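You operate a simulated robot arm through the tools that you are given. There is no shell and no other tool. Be economical: measure what you need, move in short steps, check, and stop when the job is done.

Carry out the task below with a simulated two-armed robot. There is one attempt and no reset: what you move stays moved.

TASK
Take the tea pack from the bench top and leave it on the shelf under the divider table. Take the small blanks on the bench top and put it away on the top of the orange table. Take the yellow nozzle and leave it on the shelf under the steel bench. Take the orange suction cup and put it on the red tray. Open the right bench drawer, fetch the green block and set it in the inside of the right bench drawer and shut the drawer again. Any order will do. Set down upright: tea pack, yellow nozzle, orange suction cup.

It is judged by the outcome, as a careful person would: the job done as asked, and still so three seconds after it is handed in. It fails if anything else is knocked over, pushed out of place, dropped, spilled or broken.

THE ROBOT
Two 7-joint arms with two-finger parallel grippers on one trunk, on a base that drives. Base frame: it is fixed to the floor where the robot stands at the start and does not move with it; the origin is under the middle of the robot, x ahead of it, y to its left, z up; the surface under the hand at the start is at about z = 850. Readings come in mm, rad, newtons and seconds.
The left shoulder is at the start at [224, 171, 1016], the right one opposite. Places, roughly: green block (6x5x4 cm) [1000, -800, 900]; inside of the right bench drawer [800, -200, 700]; orange suction cup (5x5x5 cm) [1000, -100, 900]; red tray [500, -1000, 750]; right bench drawer [900, -200, 700]; shelf under the divider table [-1500, 2400, 200]; shelf under the steel bench [700, -700, 200]; small blanks [500, -500, 1000]; tea pack [500, -250, 1000]; top of the orange table [-9400, 3900, 700]; yellow nozzle (3x3x6 cm) [1000, -300, 900]. Payload 4.4 kg a hand.
Tool frame (each hand has its own): the origin (TCP) lies between the finger pads and is the grasp point; the fingertips stand 23 mm ahead of it; z points along the fingers, y is the line along which they close. Largest opening 94 mm; finger width 38, thickness 10; the body of the gripper, 54 by 96 mm, starts 39 mm behind the TCP.
Orientation is that of the tool frame in the base frame, as [roll, pitch, yaw] about the fixed x, y, z axes, in that order (R = Rz(yaw) Ry(pitch) Rx(roll)). With the fingers straight down and closing along the base's y, the tool's x points along the base's -x, its y along +y and its z along -z.

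THE INTERFACE
- The arms move only by the tool move_arm. It takes "left_deltas", "right_deltas" or both (then of equal length, played together; a hand with none holds still); each is a list of rows, each an object of numbers (a shift or turn left out is 0, a gripper value left out holds the last): "dx", "dy", "dz": the shift along the tool's x, y, z in units of 20 mm (1.0 is 20 mm); "wx", "wy", "wz": the turn, a rotation vector about the tool's x, y, z in units of 5 degrees (1.0 is 5 degrees). In form: [{"dx": .., "dy": .., "dz": .., "wx": .., "wy": .., "wz": ..}, ...]. A call has 1 to 8 rows; each row shifts and turns the commanded pose from where the row before left it, along the tool's axes as they then stand. "left_grip" and "right_grip" are, for a hand that has rows, the finger opening in mm, from 0 to 94, set as the call begins (left out, the last holds). A call with a number of a shift or a turn outside -1 to 1 is refused whole. Rows are played at 5 a second. More than 50 mm and 0.15 rad between two rows, or a gripper value outside its range, and nothing of the call is played. Where a pose cannot be reached the arm comes as near as it can. A force on the tool above 40 N (or 10 N above the force at the start of the call, whichever is more), or a blocked arm, ends the call early, and 0.2 s more pass. The fingers move at their own pace (about 72 mm/s each) and stop on an object; they squeeze with about 34 N. The grip force told is the motor's: it shows also when the fingers shut on nothing. Time passes only in rows, and 0.2 s behind the last, so rows that do not move let the fingers close. It gives the time, the measured TCP pose, the force on the tool (base axes), the opening and the grip force at its end, in the units of the frame above (readings bear some noise), with the torque about the TCP (base axes, N m) and any sound that the robot's microphone picked up, and new pictures: "views" is both (left out), scene, wrist or none (wrist: the cameras of the hands that moved).
- Cameras (640 x 400 px; columns grow to the right, rows downward): "scene" is now at [342.3, -65.6, 1135.7]; the picture's right is [-0.73, -0.68, 0.00], its down [-0.39, 0.42, -0.82] and it looks along [0.56, -0.60, -0.57] (base axes); focal length 214 px, centre (320, 200). "left" rides on the left gripper at [86, -16, -74] in its tool frame; the picture's right is [0.18, 0.98, 0.00], its down [-0.58, 0.11, -0.81] and it looks along [-0.79, 0.15, 0.59] (tool axes); focal length 243 px, centre (320, 200). "right" rides on the right gripper at [86, 16, -74] in its tool frame; the picture's right is [-0.18, 0.98, 0.00], its down [-0.58, -0.11, -0.81] and it looks along [-0.79, -0.15, 0.59] (tool axes); focal length 243 px, centre (320, 200). There is no depth. A picture from a camera that has moved, and an enlarged one, comes with that camera's place and axes in the base frame and with its lens.
- slide_trunk(by): slides the trunk up (or, below 0, down) by that many mm; the arms and the scene camera ride with it, the base frame stays. It gives what a move gives, with no picture.
- base_move(legs): drives the robot by 1 to 6 legs, each [ahead, left, turn to the left] in mm, mm and rad, along the robot's own axes; the way and the turn of a leg run together, so that a leg with both is an arc; at most 1500 mm and 3.142 rad a leg. The arms and the cameras ride along, it lands a little off, and it stops where it bumps. It gives what a move gives, and a new picture of the scene camera.
- head_to(pan, tilt): turns the head with the scene camera to pan (to the left, within 1.396 rad either way) and tilt (down, from -0.506 to 1.204), counted from straight ahead of the robot. It gives what a move gives, and a new picture of the scene camera.
- enlarge(camera, box): a new picture of the part [left, top, right, bottom] of that camera's present view, enlarged. No time passes.
- sign_off(): hands the job in; it is judged then, once.

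Work in short steps. Places have to be worked out from the pictures, the camera data and where the tool is seen: move nearer, look again, correct. Check each grasp and each placing, and mend what went wrong. You have 186 turns and 260 pictures in all, those below and enlarged ones among them. Open the grippers and draw the arms clear of the work before you hand the job in, unless the task says otherwise; then end with one line.

The tools are called after "Request:" as a command line: name --argument value ..., lists and objects as JSON in quotes. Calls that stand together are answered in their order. move_arm: Moves the arms, as the interface text tells. Its arguments: {"type":"object","properties":{"left_deltas":{"type":"array"},"left_grip":{"type":"number"},"right_deltas":{"type":"array"},"right_grip":{"type":"number"},"views":{"type":"string","enum":["both","scene","wrist","none"]}},"required":[]} The other tools are called the same way: slide_trunk (by) slides the trunk up or down; base_move (legs) drives the base; head_to (pan, tilt) turns the head that bears the scene camera; enlarge (camera, box) takes an enlarged picture of a part of a camera's view; sign_off () hands the job in.

At the start:

```text
t: 0.0
left_ee_pos: [579.6, 1.9, 1100.0]
left_tool_rot: [3.141, -0.001, 3.141]
left_contact_force: [0.7, -0.4, -0.3]
left_wrist_torque: [-0.01, 0.02, -0.01]
left_grip_width: 93.7
left_gripper_force: 0.1
right_ee_pos: [340.8, -406.4, 1171.8]
right_tool_rot: [3.142, 0.001, -3.142]
right_contact_force: [-0.4, -0.3, -0.8]
right_wrist_torque: [-0.01, -0.01, 0.02]
right_grip_width: 93.8
right_gripper_force: 0.1
trunk travel left (down, up): [-40.0, 348.0]
robot x, y, heading: [2.4, 0.1, 0.004]
head pan, tilt: [-0.819, 0.607]
```

scene: 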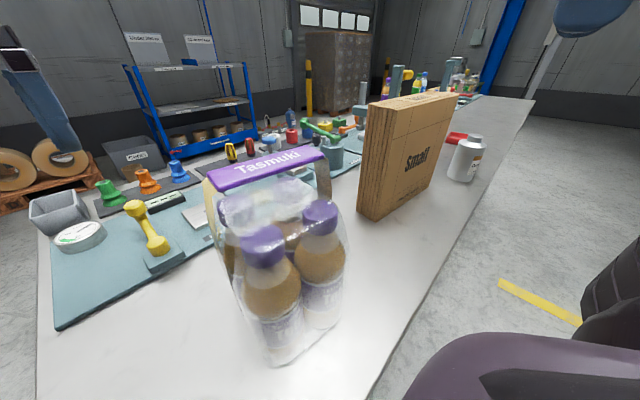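
right: 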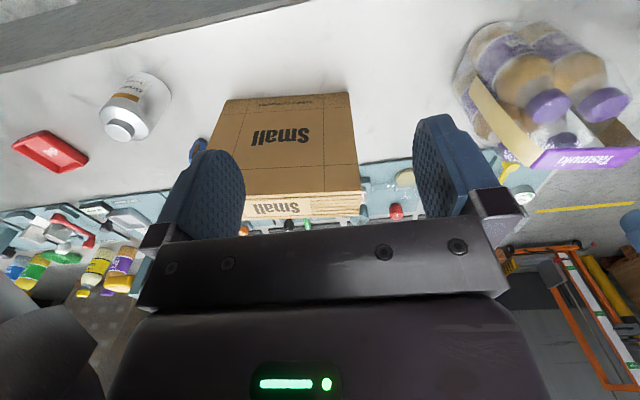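
left: 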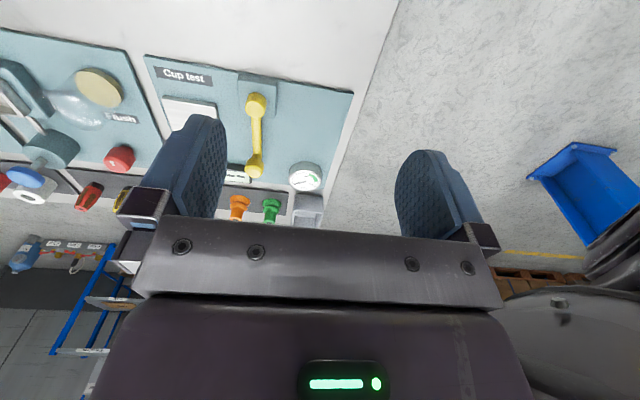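

I begin by looking over the bench straight ahead and to the right to locate the objects.

Request:
head_to --pan -0.3 --tilt 0.75

Request:
head_to --pan -1.2 --tilt 0.5

```text
t: 0.9
left_ee_pos: [579.2, 1.1, 1099.9]
left_tool_rot: [3.14, -0.001, -3.142]
left_contact_force: [-0.6, 0.2, -0.2]
left_wrist_torque: [0.02, 0.0, -0.02]
left_grip_width: 93.8
left_gripper_force: 0.1
right_ee_pos: [341.8, -405.1, 1171.5]
right_tool_rot: [3.14, 0.001, -3.141]
right_contact_force: [-0.1, 0.3, 0.7]
right_wrist_torque: [-0.01, 0.02, 0.01]
right_grip_width: 93.9
right_gripper_force: 0.1
trunk travel left (down, up): [-40.0, 348.0]
robot x, y, heading: [0.9, 3.1, 0.002]
head pan, tilt: [-0.3, 0.75]
camera scene: at [361.2, -25.8, 1123.5], right [-0.3, -0.95, 0.0], down [-0.65, 0.2, -0.73], along [0.7, -0.22, -0.68], focal length 214 px, centre (320, 200)
```

scene: 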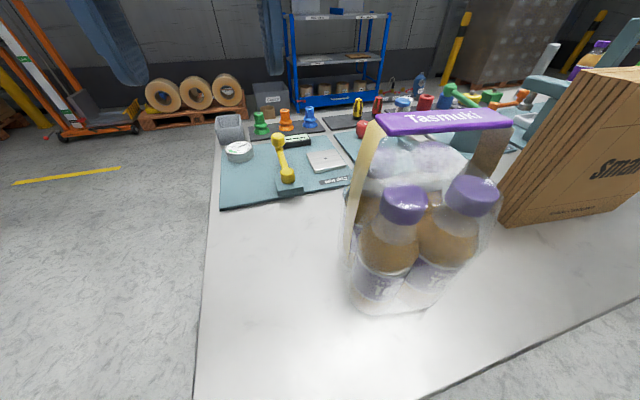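

```text
t: 2.1
left_ee_pos: [578.8, 1.4, 1099.2]
left_tool_rot: [3.14, 0.0, 3.141]
left_contact_force: [0.2, 0.8, -0.1]
left_wrist_torque: [-0.02, 0.01, 0.02]
left_grip_width: 93.8
left_gripper_force: 0.0
right_ee_pos: [340.9, -406.2, 1171.0]
right_tool_rot: [3.141, -0.001, 3.141]
right_contact_force: [-0.6, 0.3, -0.2]
right_wrist_torque: [0.01, 0.0, -0.01]
right_grip_width: 93.9
right_gripper_force: 0.1
trunk travel left (down, up): [-40.0, 348.0]
robot x, y, heading: [1.2, -0.7, 0.0]
head pan, tilt: [-1.201, 0.499]
camera scene: at [315.1, -86.0, 1145.4], right [-0.93, -0.36, 0.0], down [-0.17, 0.45, -0.88], along [0.32, -0.82, -0.48], focal length 214 px, centre (320, 200)
```

scene: 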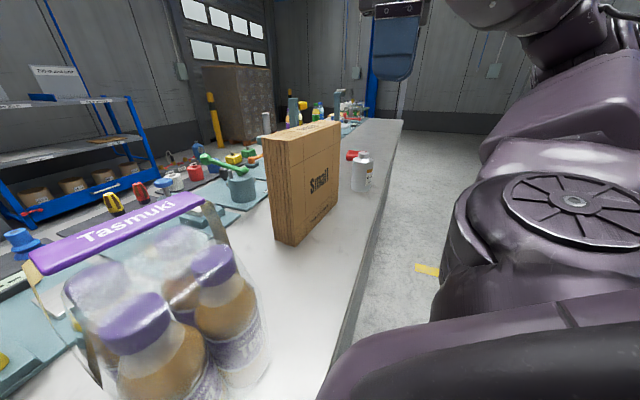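

Tea pack near [485,-160], blanks stack near [490,-490]. I take a closer look at both with the scene camera.

Request:
head_to --pan -0.75 --tilt 0.8

Request:
enlarge --camera "scene" --box '[160, 50, 480, 250]'

```text
t: 3.0
left_ee_pos: [579.2, 1.5, 1099.1]
left_tool_rot: [3.141, -0.001, 3.141]
left_contact_force: [0.8, -0.3, -0.3]
left_wrist_torque: [0.0, 0.03, -0.01]
left_grip_width: 94.4
left_gripper_force: 0.1
right_ee_pos: [340.7, -405.3, 1171.3]
right_tool_rot: [3.14, -0.001, -3.141]
right_contact_force: [-1.0, 0.0, 1.1]
right_wrist_torque: [0.01, 0.01, -0.01]
right_grip_width: 93.7
right_gripper_force: 0.1
trunk travel left (down, up): [-40.0, 348.0]
robot x, y, heading: [0.2, 0.8, 0.001]
head pan, tilt: [-0.75, 0.799]
camera scene: at [341.0, -56.3, 1119.5], right [-0.68, -0.73, 0.0], down [-0.52, 0.49, -0.7], along [0.51, -0.48, -0.72], focal length 214 px, centre (320, 200)
```

scene: 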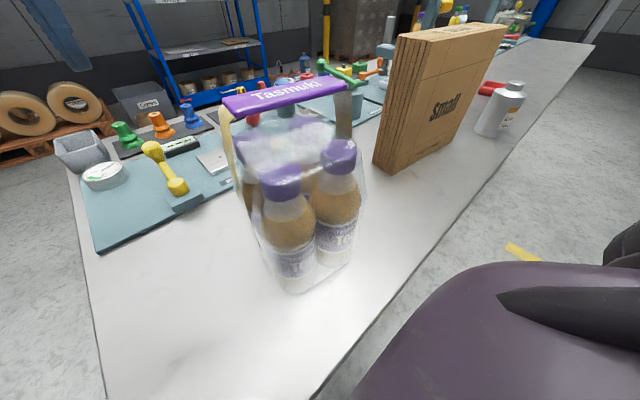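

```text
2.00 times, centred on (320, 150) of scene
camera zoom: at [341.0, -56.3, 1119.5], right [-0.68, -0.73, 0.0], down [-0.52, 0.49, -0.7], along [0.51, -0.48, -0.72], focal length 429 px, centre (320, 300)
```

zoom: 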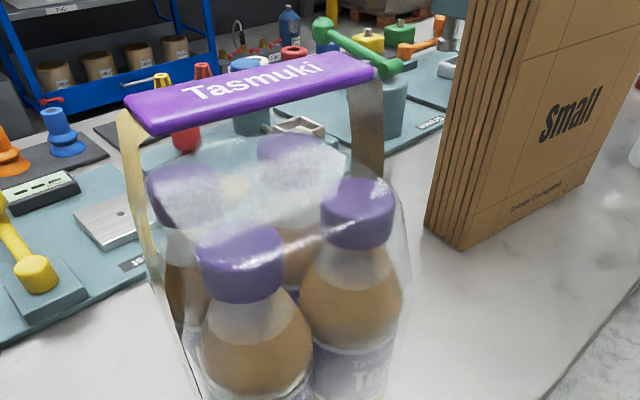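

The tea pack has an open arch handle (strip around z≈1060), and the blanks stand about 50 mm thick with the thickness along x. I rotate the right hand so its fingers close across the stack.

Request:
move_arm --right_deltas '[{"wz": 1}, {"wz": 1}, {"wz": 1}, {"wz": 1}, {"wz": 1}, {"wz": 1}, {"wz": 1}, {"wz": 1}]' --views "none"

Request:
move_arm --right_deltas '[{"wz": 1}, {"wz": 1}, {"wz": 1}, {"wz": 1}, {"wz": 1}, {"wz": 1}, {"wz": 1}, {"wz": 1}]' --views "none"

Request:
move_arm --right_deltas '[{"wz": 1}, {"wz": 1}, {"wz": 1, "dx": -1}, {"dx": -1, "dy": 1}, {"dx": -1, "dy": 1}, {"dx": -1, "dy": 1}, {"dx": -0.5, "dy": 1}]' --views "both"

```text
t: 4.8
left_ee_pos: [578.8, 2.6, 1099.4]
left_tool_rot: [3.141, 0.0, -3.141]
left_contact_force: [0.5, -0.1, 0.1]
left_wrist_torque: [0.0, 0.0, 0.01]
left_grip_width: 93.7
left_gripper_force: 0.0
right_ee_pos: [341.4, -405.6, 1171.1]
right_tool_rot: [-3.141, 0.0, 2.442]
right_contact_force: [0.7, 0.4, 1.0]
right_wrist_torque: [0.0, 0.0, 0.02]
right_grip_width: 93.9
right_gripper_force: 0.0
trunk travel left (down, up): [-40.0, 348.0]
robot x, y, heading: [-0.0, -1.8, 0.001]
head pan, tilt: [-0.75, 0.799]
```

```text
t: 6.7
left_ee_pos: [579.2, 1.9, 1099.8]
left_tool_rot: [-3.141, -0.001, 3.141]
left_contact_force: [0.3, 0.5, -0.1]
left_wrist_torque: [-0.01, 0.0, -0.01]
left_grip_width: 93.9
left_gripper_force: 0.1
right_ee_pos: [341.2, -405.5, 1171.1]
right_tool_rot: [-3.141, 0.0, 1.744]
right_contact_force: [0.8, -0.8, 0.1]
right_wrist_torque: [0.01, -0.02, 0.01]
right_grip_width: 94.2
right_gripper_force: 0.1
trunk travel left (down, up): [-40.0, 348.0]
robot x, y, heading: [0.3, 0.2, 0.002]
head pan, tilt: [-0.75, 0.799]
```

```text
t: 8.2
left_ee_pos: [579.1, 3.0, 1099.5]
left_tool_rot: [-3.141, 0.0, 3.141]
left_contact_force: [1.0, 0.5, -0.8]
left_wrist_torque: [0.01, -0.03, 0.0]
left_grip_width: 93.9
left_gripper_force: 0.0
right_ee_pos: [415.6, -503.4, 1170.9]
right_tool_rot: [3.141, 0.0, 1.485]
right_contact_force: [0.1, -0.2, 0.4]
right_wrist_torque: [-0.02, -0.01, -0.01]
right_grip_width: 93.9
right_gripper_force: 0.0
trunk travel left (down, up): [-40.0, 348.0]
robot x, y, heading: [-1.9, -3.5, 0.001]
head pan, tilt: [-0.75, 0.799]
camera scene: at [341.5, -56.3, 1119.2], right [-0.68, -0.73, 0.0], down [-0.52, 0.49, -0.7], along [0.51, -0.48, -0.72], focal length 214 px, centre (320, 200)
camera right: at [438.8, -418.1, 1245.4], right [0.96, -0.27, 0.0], down [-0.16, -0.57, 0.81], along [-0.22, -0.78, -0.59], focal length 243 px, centre (320, 200)
```

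scene: 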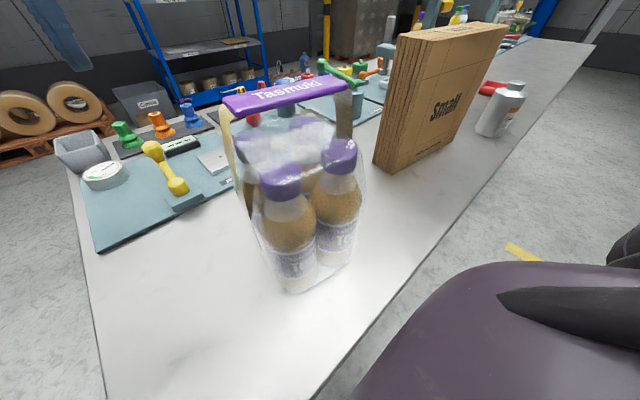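
right: 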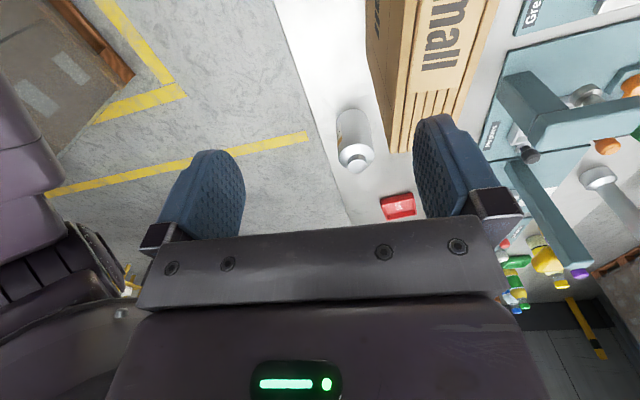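

Far and near edges of the stack's top triangulate to centre about [498,-508], top z≈1062. I shift the hand +83 mm over it, turn 3°, and lower partway.

Request:
move_arm --right_deltas '[{"dy": 1, "wz": 0.7}, {"dy": 1}, {"dy": 1}, {"dy": 1}, {"dy": 0.15, "dz": 0.8}, {"dz": 1}, {"dz": 1}]' --views "both"

```text
t: 9.8
left_ee_pos: [579.1, 2.8, 1099.0]
left_tool_rot: [3.14, 0.0, -3.14]
left_contact_force: [0.1, 0.0, 0.2]
left_wrist_torque: [0.03, -0.01, 0.0]
left_grip_width: 93.9
left_gripper_force: 0.1
right_ee_pos: [496.4, -513.6, 1114.7]
right_tool_rot: [-3.141, 0.001, 1.422]
right_contact_force: [-0.2, -0.6, -0.7]
right_wrist_torque: [-0.02, -0.04, 0.02]
right_grip_width: 93.9
right_gripper_force: 0.1
trunk travel left (down, up): [-40.0, 348.0]
robot x, y, heading: [-0.4, -1.8, 0.0]
head pan, tilt: [-0.75, 0.799]
camera scene: at [341.2, -56.4, 1119.3], right [-0.68, -0.73, 0.0], down [-0.52, 0.49, -0.7], along [0.51, -0.48, -0.72], focal length 214 px, centre (320, 200)
camera right: at [525.5, -431.0, 1189.5], right [0.94, -0.33, 0.0], down [-0.19, -0.56, 0.81], along [-0.26, -0.76, -0.59], focal length 243 px, centre (320, 200)
```

scene: 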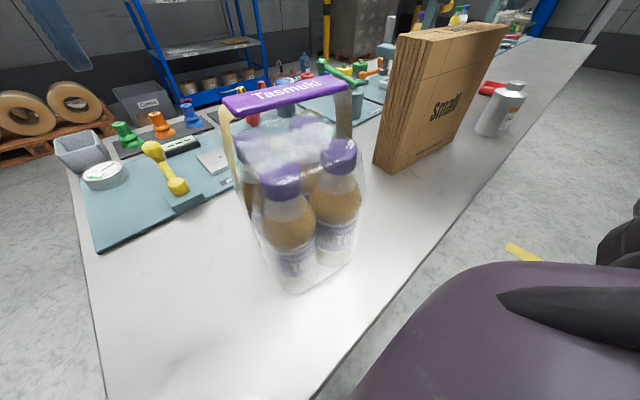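
right: 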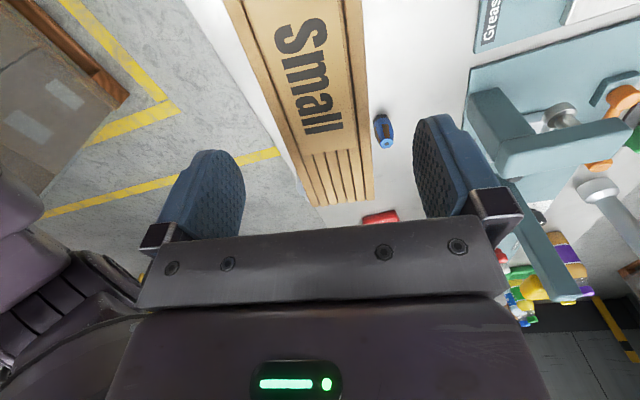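

The stack's end projects to centre (485,-609), matching the hand's mid-plane within 3 mm. I lower 76 mm and close.

Request:
move_arm --right_deltas '[{"dz": 1}, {"dz": 1}, {"dz": 1}, {"dz": 0.8}]' --views "wrist"

Request:
move_arm --right_deltas '[{}, {}, {}, {}]' --right_grip 0 --views "wrist"

```text
t: 10.8
left_ee_pos: [578.5, 2.3, 1099.9]
left_tool_rot: [-3.141, 0.0, 3.141]
left_contact_force: [0.7, 0.2, -0.5]
left_wrist_torque: [0.0, -0.01, -0.03]
left_grip_width: 94.0
left_gripper_force: 0.0
right_ee_pos: [496.2, -514.0, 1039.2]
right_tool_rot: [3.14, 0.001, 1.422]
right_contact_force: [-0.2, -0.4, -0.6]
right_wrist_torque: [-0.02, 0.0, 0.0]
right_grip_width: 93.9
right_gripper_force: 0.0
trunk travel left (down, up): [-40.0, 348.0]
robot x, y, heading: [-0.7, 0.2, -0.002]
head pan, tilt: [-0.75, 0.799]
camera right: at [525.8, -430.5, 1114.1], right [0.94, -0.33, 0.0], down [-0.19, -0.56, 0.81], along [-0.26, -0.76, -0.59], focal length 243 px, centre (320, 200)
```

right: 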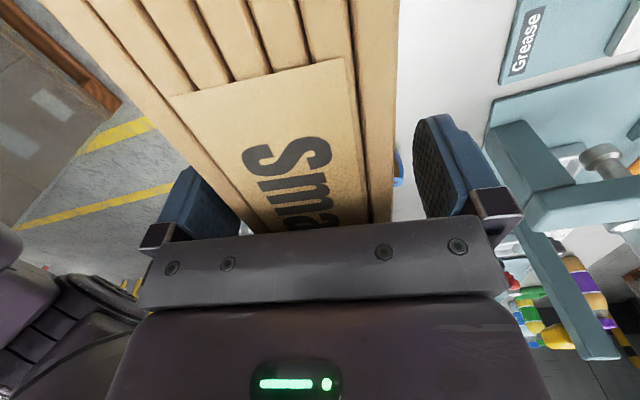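

```text
t: 11.8
left_ee_pos: [578.7, 2.7, 1099.6]
left_tool_rot: [-3.141, -0.002, -3.141]
left_contact_force: [-0.6, -0.2, -0.2]
left_wrist_torque: [0.02, 0.02, 0.04]
left_grip_width: 93.9
left_gripper_force: 0.1
right_ee_pos: [497.2, -513.1, 1039.5]
right_tool_rot: [-3.141, -0.002, 1.423]
right_contact_force: [0.3, -0.4, 0.0]
right_wrist_torque: [0.0, -0.06, 0.15]
right_grip_width: 55.8
right_gripper_force: 33.9
trunk travel left (down, up): [-40.0, 348.0]
robot x, y, heading: [-0.9, 0.6, 0.0]
head pan, tilt: [-0.75, 0.799]
camera right: at [525.7, -430.4, 1114.5], right [0.94, -0.33, 0.0], down [-0.19, -0.56, 0.81], along [-0.26, -0.76, -0.59], focal length 243 px, centre (320, 200)
```

right: 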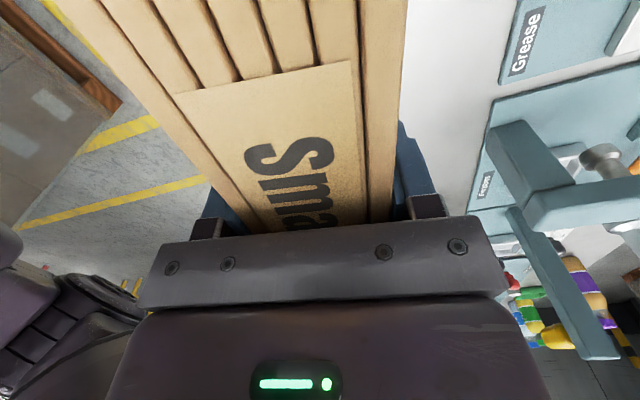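

Gripped at 55.8 mm. I lift 100 mm and check the weight.

Request:
move_arm --right_deltas '[{"dz": -0.5}, {"dz": -0.5}, {"dz": -1}, {"dz": -1}, {"dz": -1}, {"dz": -1}]' --views "both"

```text
t: 13.2
left_ee_pos: [578.6, 1.6, 1100.7]
left_tool_rot: [-3.141, 0.001, -3.14]
left_contact_force: [-0.4, 0.1, -0.7]
left_wrist_torque: [0.01, -0.04, -0.02]
left_grip_width: 94.1
left_gripper_force: 0.0
right_ee_pos: [497.0, -512.5, 1139.1]
right_tool_rot: [-3.141, 0.001, 1.423]
right_contact_force: [0.3, 0.0, -4.0]
right_wrist_torque: [-0.1, -0.01, -0.02]
right_grip_width: 55.8
right_gripper_force: 33.9
trunk travel left (down, up): [-40.0, 348.0]
robot x, y, heading: [-0.6, 0.9, -0.002]
head pan, tilt: [-0.75, 0.799]
camera scene: at [341.0, -56.1, 1119.5], right [-0.68, -0.73, 0.0], down [-0.52, 0.49, -0.7], along [0.51, -0.48, -0.72], focal length 214 px, centre (320, 200)
camera right: at [525.5, -429.8, 1214.3], right [0.95, -0.33, 0.0], down [-0.19, -0.56, 0.81], along [-0.26, -0.76, -0.59], focal length 243 px, centre (320, 200)
```

scene: 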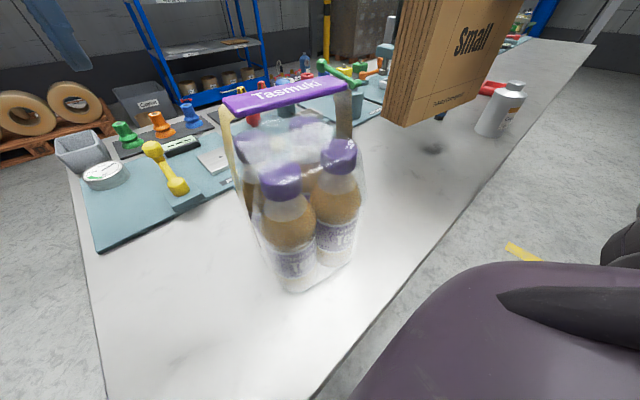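
right: 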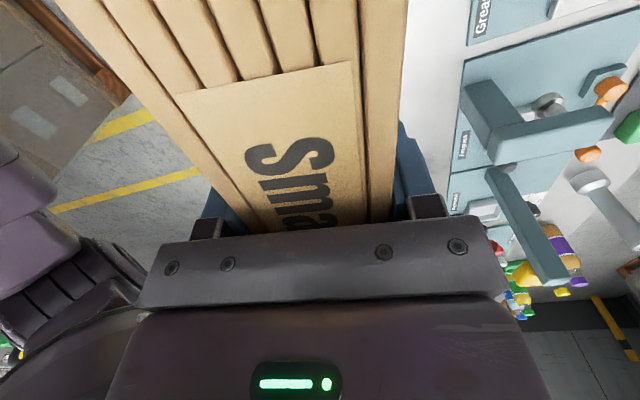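

The blanks weigh only about 0.4 kg and are lifted. I back the robot 320 mm for a near-horizontal approach with the left hand to the tea pack handle.

Request:
base_move --legs '[[-320, 0, 0]]'

Request:
enlarge --camera "scene" --box '[160, 0, 480, 200]'

```text
t: 15.6
left_ee_pos: [259.7, 0.7, 1099.9]
left_tool_rot: [3.141, 0.0, -3.14]
left_contact_force: [0.2, 0.0, 1.1]
left_wrist_torque: [-0.01, 0.01, -0.02]
left_grip_width: 94.2
left_gripper_force: 0.0
right_ee_pos: [177.4, -512.6, 1137.9]
right_tool_rot: [-3.14, -0.001, 1.422]
right_contact_force: [0.1, -0.4, -3.6]
right_wrist_torque: [-0.07, 0.03, -0.03]
right_grip_width: 56.3
right_gripper_force: 33.6
trunk travel left (down, up): [-40.0, 348.0]
robot x, y, heading: [-322.2, 1.1, -0.003]
head pan, tilt: [-0.75, 0.799]
stopped in leg 1: the robot was blocked; the commanded pose is now the measured one
camera scene: at [21.7, -56.9, 1119.2], right [-0.68, -0.73, 0.0], down [-0.52, 0.49, -0.7], along [0.51, -0.48, -0.72], focal length 214 px, centre (320, 200)
```

scene: 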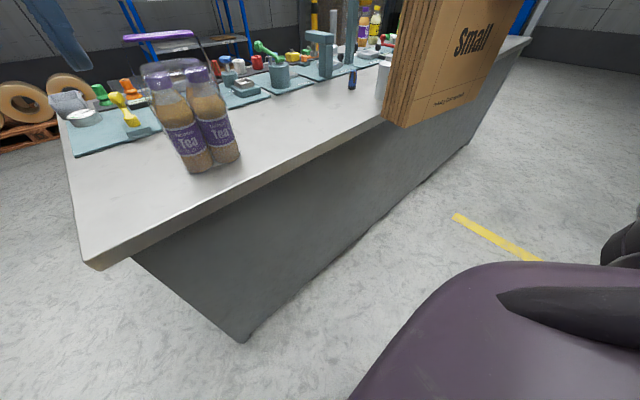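

```text
2.00 times, centred on (320, 100) of scene
camera zoom: at [21.7, -56.9, 1119.2], right [-0.68, -0.73, 0.0], down [-0.52, 0.49, -0.7], along [0.51, -0.48, -0.72], focal length 429 px, centre (320, 400)
```

zoom: 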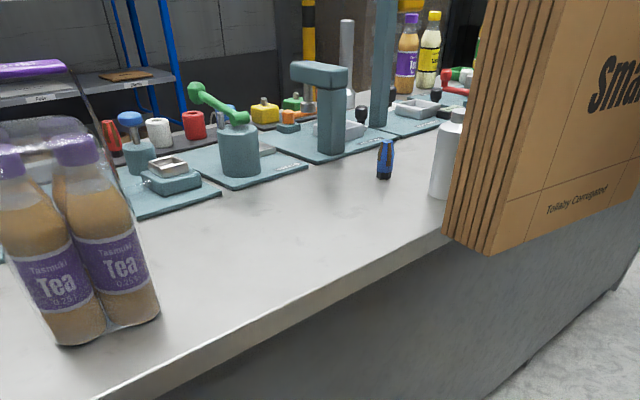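

The near side of the bench is closed by a panel, so drawers and shelf are on the far side. Something blocked the base at the end of the move; I look left, and view ahead level.

Request:
head_to --pan 1.39 --tilt 0.4

Request:
head_to --pan -1.39 --tilt 0.6

Request:
head_to --pan -0.2 --tilt 0.4

```text
t: 17.6
left_ee_pos: [260.8, 1.3, 1100.1]
left_tool_rot: [3.141, 0.001, -3.14]
left_contact_force: [-0.2, -0.7, -0.1]
left_wrist_torque: [0.0, 0.01, 0.02]
left_grip_width: 94.1
left_gripper_force: 0.0
right_ee_pos: [177.9, -512.8, 1139.5]
right_tool_rot: [-3.14, 0.0, 1.423]
right_contact_force: [-0.3, 0.0, -3.7]
right_wrist_torque: [-0.06, -0.01, -0.01]
right_grip_width: 55.7
right_gripper_force: 34.0
trunk travel left (down, up): [-40.0, 348.0]
robot x, y, heading: [-323.6, -1.1, 0.001]
head pan, tilt: [1.389, 0.4]
camera scene: at [-20.8, 89.3, 1154.5], right [0.98, -0.18, 0.0], down [-0.07, -0.38, -0.92], along [0.17, 0.91, -0.39], focal length 214 px, centre (320, 200)
```

scene: 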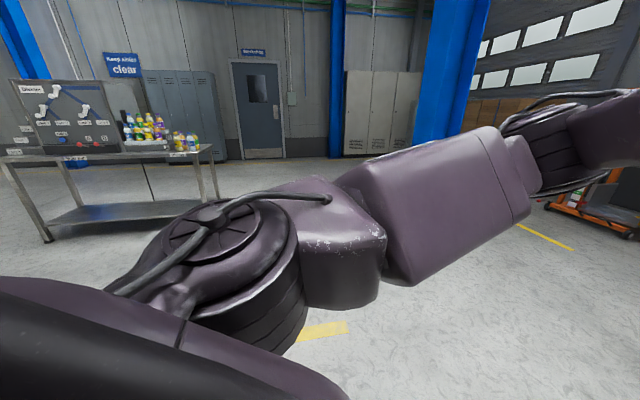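

```text
t: 20.0
left_ee_pos: [258.7, 2.2, 1099.9]
left_tool_rot: [3.141, 0.0, -3.138]
left_contact_force: [0.0, 0.0, 0.0]
left_wrist_torque: [-0.01, 0.0, 0.01]
left_grip_width: 93.8
left_gripper_force: 0.1
right_ee_pos: [178.2, -513.5, 1139.3]
right_tool_rot: [-3.14, 0.001, 1.422]
right_contact_force: [-0.5, -0.1, -4.5]
right_wrist_torque: [-0.08, -0.01, 0.01]
right_grip_width: 55.9
right_gripper_force: 33.9
trunk travel left (down, up): [-40.0, 348.0]
robot x, y, heading: [-319.6, 1.4, -0.002]
head pan, tilt: [-1.389, 0.6]
camera scene: at [-21.5, -88.7, 1136.2], right [-0.98, -0.18, 0.0], down [-0.1, 0.56, -0.82], along [0.15, -0.81, -0.57], focal length 214 px, centre (320, 200)
```

scene: 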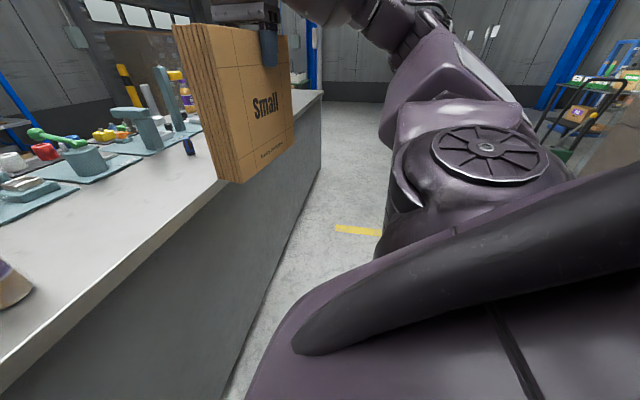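

```text
t: 21.4
left_ee_pos: [258.5, 2.6, 1099.4]
left_tool_rot: [-3.142, 0.0, -3.138]
left_contact_force: [-0.6, 0.1, 0.2]
left_wrist_torque: [-0.01, 0.0, -0.01]
left_grip_width: 94.1
left_gripper_force: 0.1
right_ee_pos: [177.2, -513.8, 1139.0]
right_tool_rot: [-3.141, 0.001, 1.423]
right_contact_force: [1.0, -0.1, -4.5]
right_wrist_torque: [-0.1, -0.01, 0.03]
right_grip_width: 55.9
right_gripper_force: 33.9
trunk travel left (down, up): [-40.0, 348.0]
robot x, y, heading: [-318.2, 1.2, -0.001]
head pan, tilt: [-0.201, 0.4]
camera scene: at [53.2, -20.3, 1154.4], right [-0.2, -0.98, 0.0], down [-0.38, 0.08, -0.92], along [0.9, -0.18, -0.39], focal length 214 px, centre (320, 200)
```

scene: 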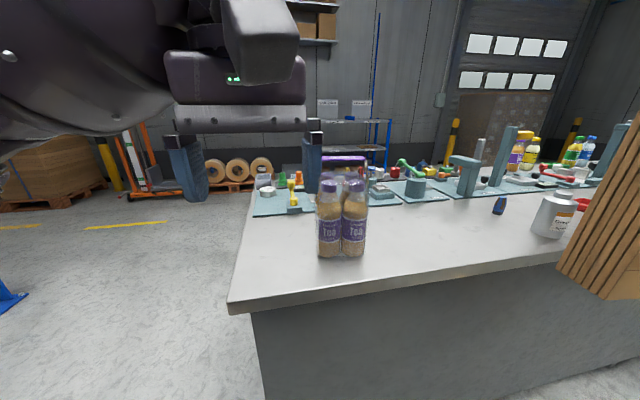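

The divider table (open lower shelf) is to the left. I drive 300 mm to the right so the pack stands straight before the left shoulder, and start turning the left hand forward.

Request:
base_move --legs '[[0, -300, 0]]'

Request:
move_arm --left_deltas '[{"dz": -1, "dy": 1}, {"dz": -1, "dy": 1}, {"wx": -0.55, "wy": -0.55, "wz": 0.952}, {"wx": -0.55, "wy": -0.55, "wz": 0.952}, {"wx": -0.55, "wy": -0.55, "wz": 0.952}, {"wx": -0.55, "wy": -0.55, "wz": 0.952}, {"wx": -0.55, "wy": -0.55, "wz": 0.952}, {"wx": -0.55, "wy": -0.55, "wz": 0.952}]' --views "none"

Request:
move_arm --left_deltas '[{"wx": -0.55, "wy": -0.55, "wz": 0.952}, {"wx": -0.55, "wy": -0.55, "wz": 0.952}, {"wx": -0.55, "wy": -0.55, "wz": 0.952}, {"wx": -0.55, "wy": -0.55, "wz": 0.952}, {"wx": -0.55, "wy": -0.55, "wz": 0.952}, {"wx": -0.55, "wy": -0.55, "wz": 0.952}, {"wx": -0.55, "wy": -0.55, "wz": 0.952}, {"wx": -0.55, "wy": -0.55, "wz": 0.952}]' --views "none"

Request:
move_arm --left_deltas '[{"wx": -0.55, "wy": -0.55, "wz": 0.952}, {"wx": -0.55, "wy": -0.55, "wz": 0.952}, {"wx": -0.55, "wy": -0.55, "wz": 0.952}]' --views "both"

```text
t: 24.6
left_ee_pos: [260.2, -298.7, 1099.8]
left_tool_rot: [3.142, -0.001, 3.141]
left_contact_force: [-0.5, 0.1, 0.1]
left_wrist_torque: [-0.01, -0.03, 0.0]
left_grip_width: 93.9
left_gripper_force: 0.0
right_ee_pos: [177.7, -813.7, 1138.8]
right_tool_rot: [-3.14, 0.0, 1.423]
right_contact_force: [-1.1, -0.8, -3.5]
right_wrist_torque: [-0.1, 0.01, 0.02]
right_grip_width: 56.0
right_gripper_force: 33.4
trunk travel left (down, up): [-40.0, 348.0]
robot x, y, heading: [-318.7, -297.8, -0.001]
head pan, tilt: [-0.201, 0.4]
camera scene: at [53.2, -320.6, 1154.5], right [-0.2, -0.98, 0.0], down [-0.38, 0.08, -0.92], along [0.9, -0.18, -0.39], focal length 214 px, centre (320, 200)
```

scene: 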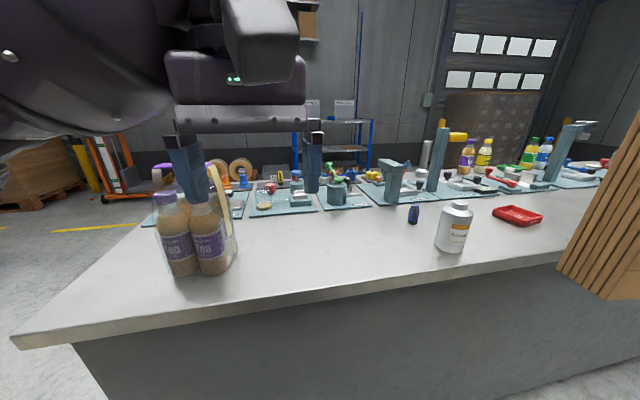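

```text
t: 26.4
left_ee_pos: [259.9, -259.8, 1140.3]
left_tool_rot: [2.789, 0.201, 2.597]
left_contact_force: [-0.1, 1.3, 0.0]
left_wrist_torque: [-0.02, -0.04, 0.0]
left_grip_width: 93.9
left_gripper_force: 0.1
right_ee_pos: [176.3, -813.3, 1138.5]
right_tool_rot: [3.141, -0.001, 1.423]
right_contact_force: [0.0, -0.3, -4.3]
right_wrist_torque: [-0.07, -0.02, 0.01]
right_grip_width: 55.7
right_gripper_force: 34.1
trunk travel left (down, up): [-40.0, 348.0]
robot x, y, heading: [-319.3, -300.3, -0.0]
head pan, tilt: [-0.201, 0.4]
```

```text
t: 28.2
left_ee_pos: [260.8, -258.0, 1138.6]
left_tool_rot: [2.256, 0.125, 1.829]
left_contact_force: [0.2, -0.3, 0.1]
left_wrist_torque: [0.0, -0.01, 0.02]
left_grip_width: 94.0
left_gripper_force: 0.0
right_ee_pos: [176.1, -813.1, 1137.8]
right_tool_rot: [-3.141, 0.001, 1.422]
right_contact_force: [0.0, -0.1, -3.5]
right_wrist_torque: [-0.12, 0.03, -0.01]
right_grip_width: 55.6
right_gripper_force: 34.0
trunk travel left (down, up): [-40.0, 348.0]
robot x, y, heading: [-318.5, -300.5, -0.004]
head pan, tilt: [-0.201, 0.4]
```

```text
t: 29.1
left_ee_pos: [259.5, -259.1, 1139.8]
left_tool_rot: [2.093, -0.001, 1.568]
left_contact_force: [0.0, 0.9, -0.4]
left_wrist_torque: [-0.01, 0.0, -0.02]
left_grip_width: 94.3
left_gripper_force: 0.2
right_ee_pos: [176.5, -813.7, 1140.5]
right_tool_rot: [-3.14, -0.001, 1.422]
right_contact_force: [-0.7, -0.1, -3.6]
right_wrist_torque: [-0.08, 0.01, 0.04]
right_grip_width: 56.0
right_gripper_force: 34.1
trunk travel left (down, up): [-40.0, 348.0]
robot x, y, heading: [-321.8, -302.2, -0.003]
head pan, tilt: [-0.201, 0.4]
camera scene: at [53.2, -320.2, 1154.4], right [-0.2, -0.98, 0.0], down [-0.38, 0.08, -0.92], along [0.9, -0.18, -0.39], focal length 214 px, centre (320, 200)
camera left: at [187.1, -172.5, 1164.5], right [0.49, 0.18, 0.85], down [-0.65, -0.58, 0.5], along [0.59, -0.79, -0.17], focal length 243 px, centre (320, 200)
```

scene: 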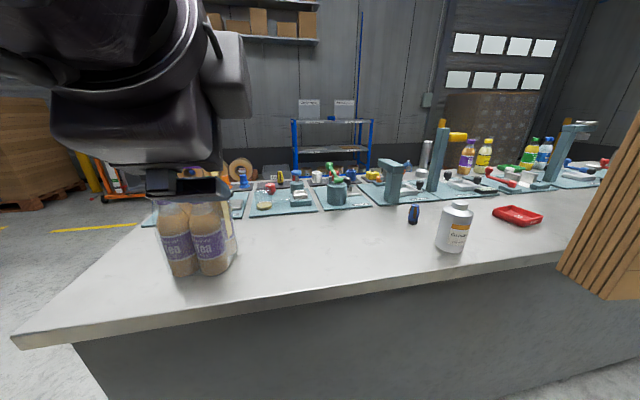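
left: 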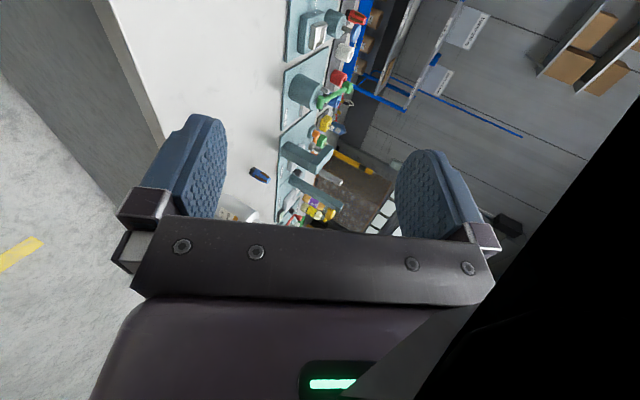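

Hand turned as planned. A flatter pitch (about 10° down) will suit the flat strip better; I level it, yaw −11° to face the strip squarely, and go to a point 130 mm short of it.

Request:
move_arm --left_deltas '[{"wy": -0.95, "wz": 0.55}, {"wy": -0.95, "wz": 0.55}, {"wx": -1, "dx": 0.97}, {"wx": -1, "dx": 0.97}, {"wx": -1, "dx": 1}, {"wx": -1, "dx": 1}]' --left_grip 40 --views "none"

Request:
move_arm --left_deltas '[{"dx": 1, "dz": 1}, {"dx": 1, "dz": 1}, {"dx": 1, "dz": 0.7, "dy": -0.7}, {"dz": 0.7, "dy": -0.7}, {"dy": -0.9}]' --views "both"

```text
t: 30.4
left_ee_pos: [303.8, -211.2, 1126.0]
left_tool_rot: [1.945, 0.009, 1.397]
left_contact_force: [0.3, 0.0, 0.5]
left_wrist_torque: [-0.02, 0.02, -0.03]
left_grip_width: 40.1
left_gripper_force: 0.0
left hand out of reach, approached as far as the arm can: row 4, 5, 6
right_ee_pos: [176.7, -813.4, 1139.5]
right_tool_rot: [-3.139, -0.001, 1.422]
right_contact_force: [0.3, 1.2, -4.3]
right_wrist_torque: [-0.08, 0.0, 0.0]
right_grip_width: 55.8
right_gripper_force: 33.7
trunk travel left (down, up): [-40.0, 348.0]
robot x, y, heading: [-317.9, -301.1, 0.001]
head pan, tilt: [-0.201, 0.4]
```

```text
t: 31.6
left_ee_pos: [356.2, -168.4, 1049.1]
left_tool_rot: [1.946, 0.011, 1.397]
left_contact_force: [0.5, -0.3, 0.9]
left_wrist_torque: [0.0, 0.0, 0.01]
left_grip_width: 40.0
left_gripper_force: 0.1
left hand out of reach, approached as far as the arm can: row 2
right_ee_pos: [176.2, -813.3, 1139.1]
right_tool_rot: [-3.14, 0.0, 1.423]
right_contact_force: [0.5, 0.4, -3.8]
right_wrist_torque: [-0.1, 0.07, -0.01]
right_grip_width: 55.8
right_gripper_force: 33.9
trunk travel left (down, up): [-40.0, 348.0]
robot x, y, heading: [-320.4, -296.7, -0.001]
head pan, tilt: [-0.201, 0.4]
camera scene: at [53.3, -320.0, 1154.4], right [-0.2, -0.98, 0.0], down [-0.38, 0.08, -0.92], along [0.9, -0.18, -0.39], focal length 214 px, centre (320, 200)
camera left: at [297.4, -69.9, 1060.9], right [0.39, 0.13, 0.91], down [-0.8, -0.45, 0.4], along [0.46, -0.89, -0.07], focal length 243 px, centre (320, 200)
```

scene: 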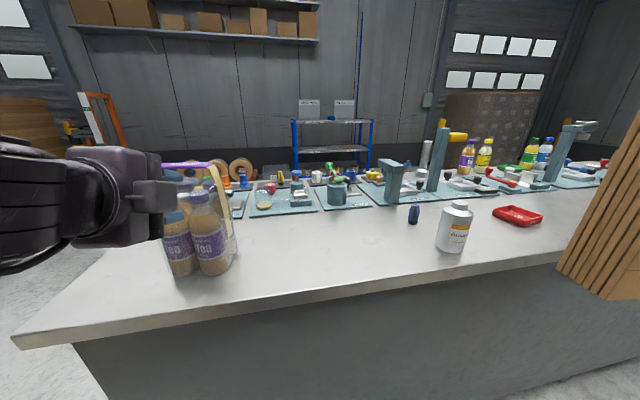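
left: 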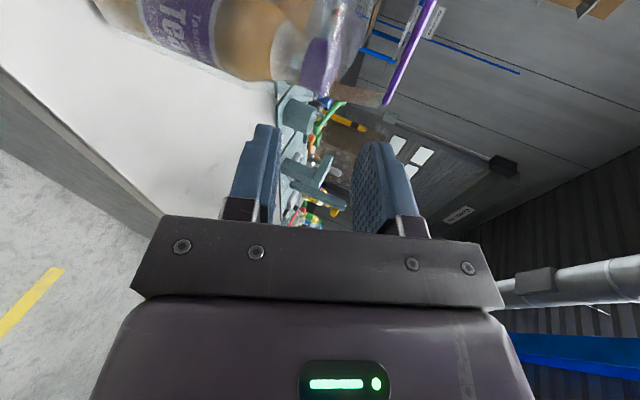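

The strip is seen edge-on at z≈1065 with ample gap above the caps. The pitch is still 21° as some rows were out of reach; I now level it by 12° and lift about 15 mm.

Request:
move_arm --left_deltas '[{"wx": -0.8, "dy": 0.5}, {"wx": -0.8, "dy": 0.5}, {"wx": -0.7}]' --views "both"

```text
t: 32.5
left_ee_pos: [362.3, -171.9, 1069.4]
left_tool_rot: [1.769, 0.011, 1.39]
left_contact_force: [-0.3, 0.4, -0.5]
left_wrist_torque: [0.01, -0.01, -0.02]
left_grip_width: 39.9
left_gripper_force: 0.0
left hand out of reach, approached as far as the arm can: row 3
right_ee_pos: [177.2, -814.8, 1139.4]
right_tool_rot: [-3.141, 0.001, 1.422]
right_contact_force: [-0.1, -0.7, -4.1]
right_wrist_torque: [-0.05, -0.02, 0.01]
right_grip_width: 56.0
right_gripper_force: 34.0
trunk travel left (down, up): [-40.0, 348.0]
robot x, y, heading: [-317.2, -298.2, -0.003]
head pan, tilt: [-0.201, 0.4]
camera scene: at [52.4, -320.8, 1155.0], right [-0.2, -0.98, 0.0], down [-0.38, 0.08, -0.92], along [0.9, -0.18, -0.39], focal length 214 px, centre (320, 200)
camera left: at [303.0, -75.0, 1067.5], right [0.22, 0.16, 0.96], down [-0.86, -0.43, 0.27], along [0.46, -0.89, 0.04], focal length 243 px, centre (320, 200)
```

scene: 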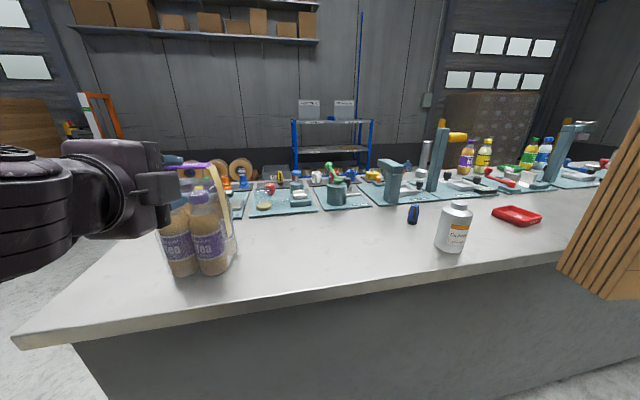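
left: 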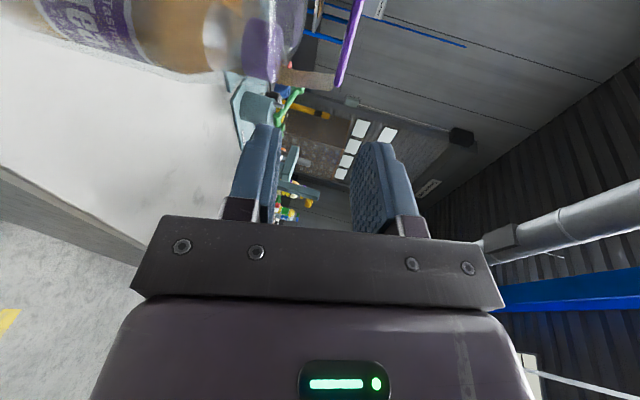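

Pitch is now 11°, strip at z≈1064. I align laterally (+31 mm), raise 15 mm, narrow the opening to 30 mm and go half way in.

Request:
move_arm --left_deltas '[{"dx": 0.8, "dy": 0.4}, {"dx": 0.77, "dy": 0.37}, {"dz": 1}, {"dz": 1}]' --left_grip 30 --views "both"

Request:
enlarge --camera "scene" --box '[120, 120, 280, 220]'

```text
t: 33.5
left_ee_pos: [411.4, -148.2, 1074.3]
left_tool_rot: [1.745, 0.009, 1.399]
left_contact_force: [-0.1, 0.7, 0.7]
left_wrist_torque: [0.02, 0.03, 0.05]
left_grip_width: 30.1
left_gripper_force: 0.0
right_ee_pos: [176.2, -813.7, 1140.1]
right_tool_rot: [-3.14, -0.001, 1.421]
right_contact_force: [-0.5, 0.5, -4.0]
right_wrist_torque: [-0.07, 0.0, 0.01]
right_grip_width: 56.0
right_gripper_force: 34.2
trunk travel left (down, up): [-40.0, 348.0]
robot x, y, heading: [-318.8, -300.4, 0.003]
head pan, tilt: [-0.201, 0.4]
camera scene: at [53.5, -320.4, 1154.3], right [-0.2, -0.98, 0.0], down [-0.38, 0.08, -0.92], along [0.9, -0.18, -0.39], focal length 214 px, centre (320, 200)
camera left: at [350.4, -50.7, 1072.4], right [0.2, 0.16, 0.97], down [-0.86, -0.44, 0.25], along [0.46, -0.89, 0.05], focal length 243 px, centre (320, 200)
```

scene: 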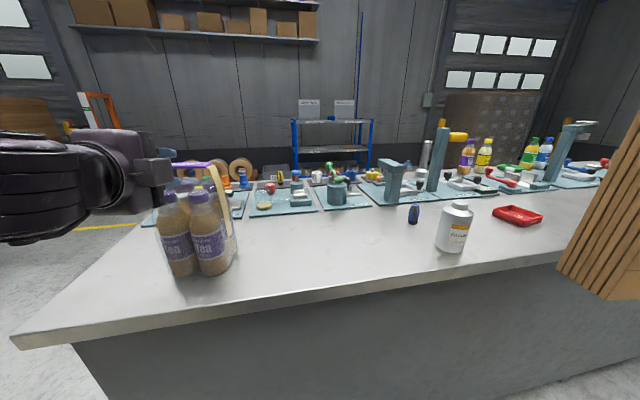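
left: 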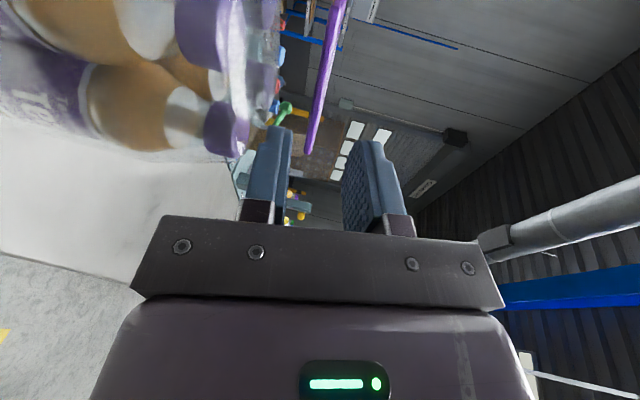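

```text
4.00 times, centred on (200, 170) of scene
camera zoom: at [53.5, -320.4, 1154.3], right [-0.2, -0.98, 0.0], down [-0.38, 0.08, -0.92], along [0.9, -0.18, -0.39], focal length 858 px, centre (800, 320)
```

zoom: 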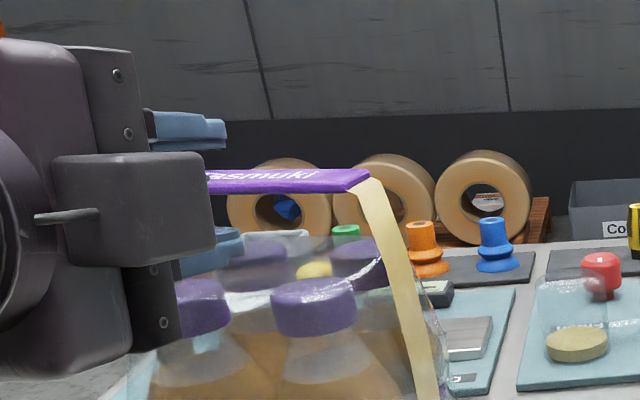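

The strip sits between the fingers. I advance 62 mm along the fingers, which drops the TCP to about z 1063.

Request:
move_arm --left_deltas '[{"dz": 0.8}, {"dz": 0.8}, {"dz": 0.8}, {"dz": 0.7}]' --views "both"

Request:
enlarge --camera "scene" --box '[120, 120, 280, 220]'

```text
t: 34.5
left_ee_pos: [470.0, -158.6, 1063.1]
left_tool_rot: [1.746, 0.008, 1.396]
left_contact_force: [0.3, -0.1, 0.4]
left_wrist_torque: [-0.01, 0.0, -0.05]
left_grip_width: 29.9
left_gripper_force: 0.1
right_ee_pos: [176.7, -814.2, 1139.3]
right_tool_rot: [-3.141, -0.001, 1.422]
right_contact_force: [-0.3, -0.1, -4.8]
right_wrist_torque: [-0.07, 0.01, 0.03]
right_grip_width: 56.2
right_gripper_force: 34.4
trunk travel left (down, up): [-40.0, 348.0]
robot x, y, heading: [-323.1, -300.1, 0.001]
head pan, tilt: [-0.201, 0.4]
camera scene: at [53.4, -320.4, 1154.3], right [-0.2, -0.98, 0.0], down [-0.38, 0.08, -0.92], along [0.9, -0.18, -0.39], focal length 214 px, centre (320, 200)
camera left: at [410.6, -61.8, 1061.4], right [0.2, 0.16, 0.97], down [-0.86, -0.44, 0.25], along [0.46, -0.89, 0.05], focal length 243 px, centre (320, 200)
```

scene: 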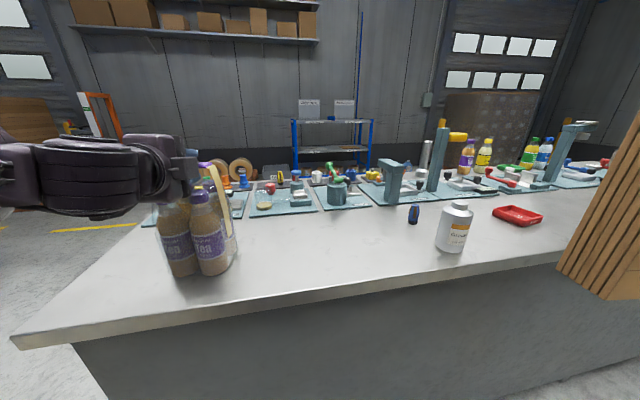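
left: 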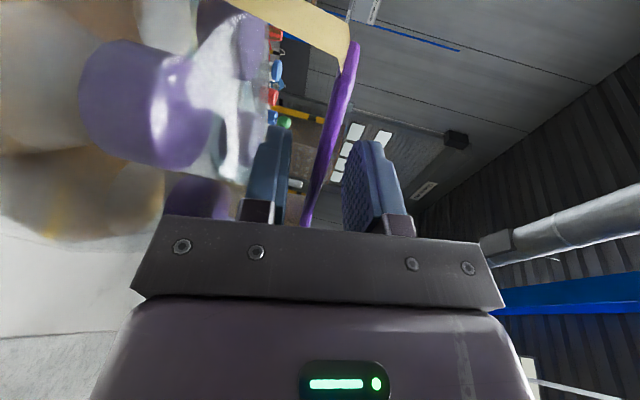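

```text
4.00 times, centred on (200, 170) of scene
camera zoom: at [53.4, -320.4, 1154.3], right [-0.2, -0.98, 0.0], down [-0.38, 0.08, -0.92], along [0.9, -0.18, -0.39], focal length 858 px, centre (800, 320)
```

zoom: 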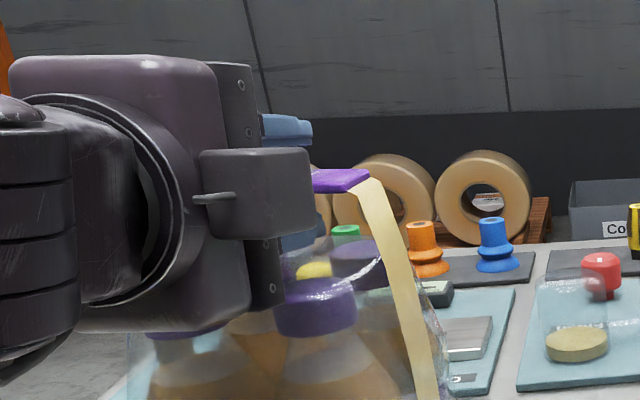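

The strip lies between the pads. I close the left gripper.

Request:
move_arm --left_deltas '[{}, {}, {}]' --left_grip 0 --views "both"

```text
t: 35.2
left_ee_pos: [468.4, -158.4, 1064.1]
left_tool_rot: [1.743, 0.007, 1.397]
left_contact_force: [1.4, -2.6, -0.2]
left_wrist_torque: [-0.82, -0.92, -0.39]
left_grip_width: 9.4
left_gripper_force: 33.3
right_ee_pos: [177.1, -814.2, 1137.9]
right_tool_rot: [-3.14, -0.001, 1.423]
right_contact_force: [0.1, -0.1, -3.5]
right_wrist_torque: [-0.1, 0.01, 0.0]
right_grip_width: 55.8
right_gripper_force: 33.7
trunk travel left (down, up): [-40.0, 348.0]
robot x, y, heading: [-318.9, -300.5, 0.005]
head pan, tilt: [-0.201, 0.4]
camera scene: at [53.4, -320.3, 1154.4], right [-0.2, -0.98, 0.0], down [-0.38, 0.08, -0.92], along [0.9, -0.18, -0.39], focal length 214 px, centre (320, 200)
camera left: at [410.4, -61.5, 1061.9], right [0.2, 0.16, 0.97], down [-0.86, -0.44, 0.25], along [0.46, -0.89, 0.05], focal length 243 px, centre (320, 200)
```

scene: 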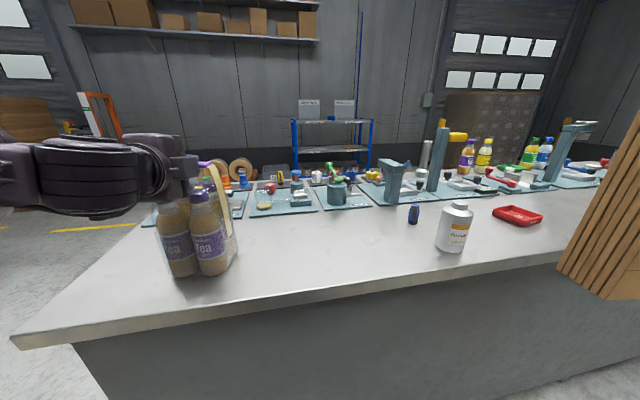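
left: 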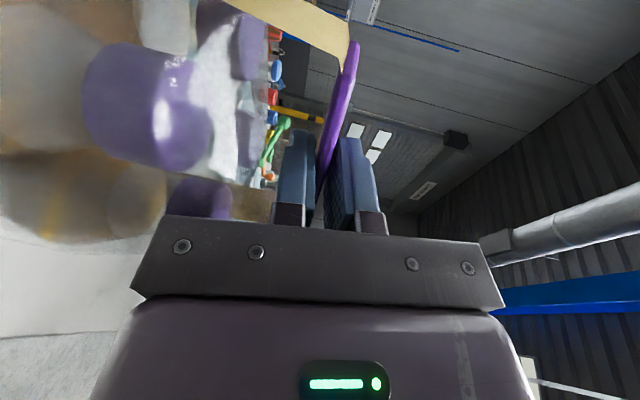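

Gripped (9.4 mm, 33 N). I lift straight up 60 mm.

Request:
move_arm --left_deltas '[{"dy": 0.5, "dz": -0.09}, {"dy": 0.5, "dz": -0.09}, {"dy": 0.98, "dz": -0.17}, {"dy": 0.98, "dz": -0.17}]' --views "both"

```text
t: 36.2
left_ee_pos: [470.1, -157.1, 1123.7]
left_tool_rot: [1.745, 0.01, 1.397]
left_contact_force: [-0.7, 0.1, -11.3]
left_wrist_torque: [-0.09, -0.11, 0.03]
left_grip_width: 5.9
left_gripper_force: 34.3
right_ee_pos: [177.0, -812.3, 1140.6]
right_tool_rot: [-3.139, 0.0, 1.422]
right_contact_force: [-0.1, 0.3, -4.1]
right_wrist_torque: [-0.05, 0.05, -0.02]
right_grip_width: 55.9
right_gripper_force: 33.4
trunk travel left (down, up): [-40.0, 348.0]
robot x, y, heading: [-320.3, -298.5, -0.0]
head pan, tilt: [-0.201, 0.4]
camera scene: at [53.5, -320.3, 1154.4], right [-0.2, -0.98, 0.0], down [-0.38, 0.08, -0.92], along [0.9, -0.18, -0.39], focal length 214 px, centre (320, 200)
camera left: at [410.5, -60.6, 1122.0], right [0.2, 0.16, 0.97], down [-0.86, -0.44, 0.25], along [0.46, -0.89, 0.05], focal length 243 px, centre (320, 200)
```

scene: 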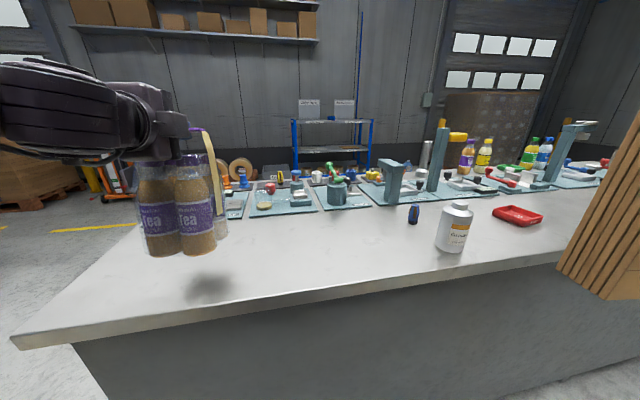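
left: 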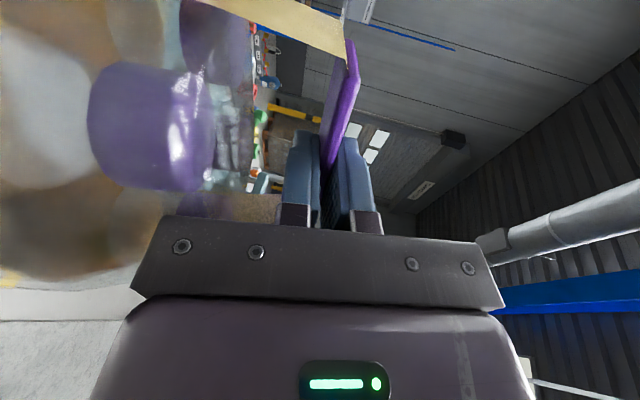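

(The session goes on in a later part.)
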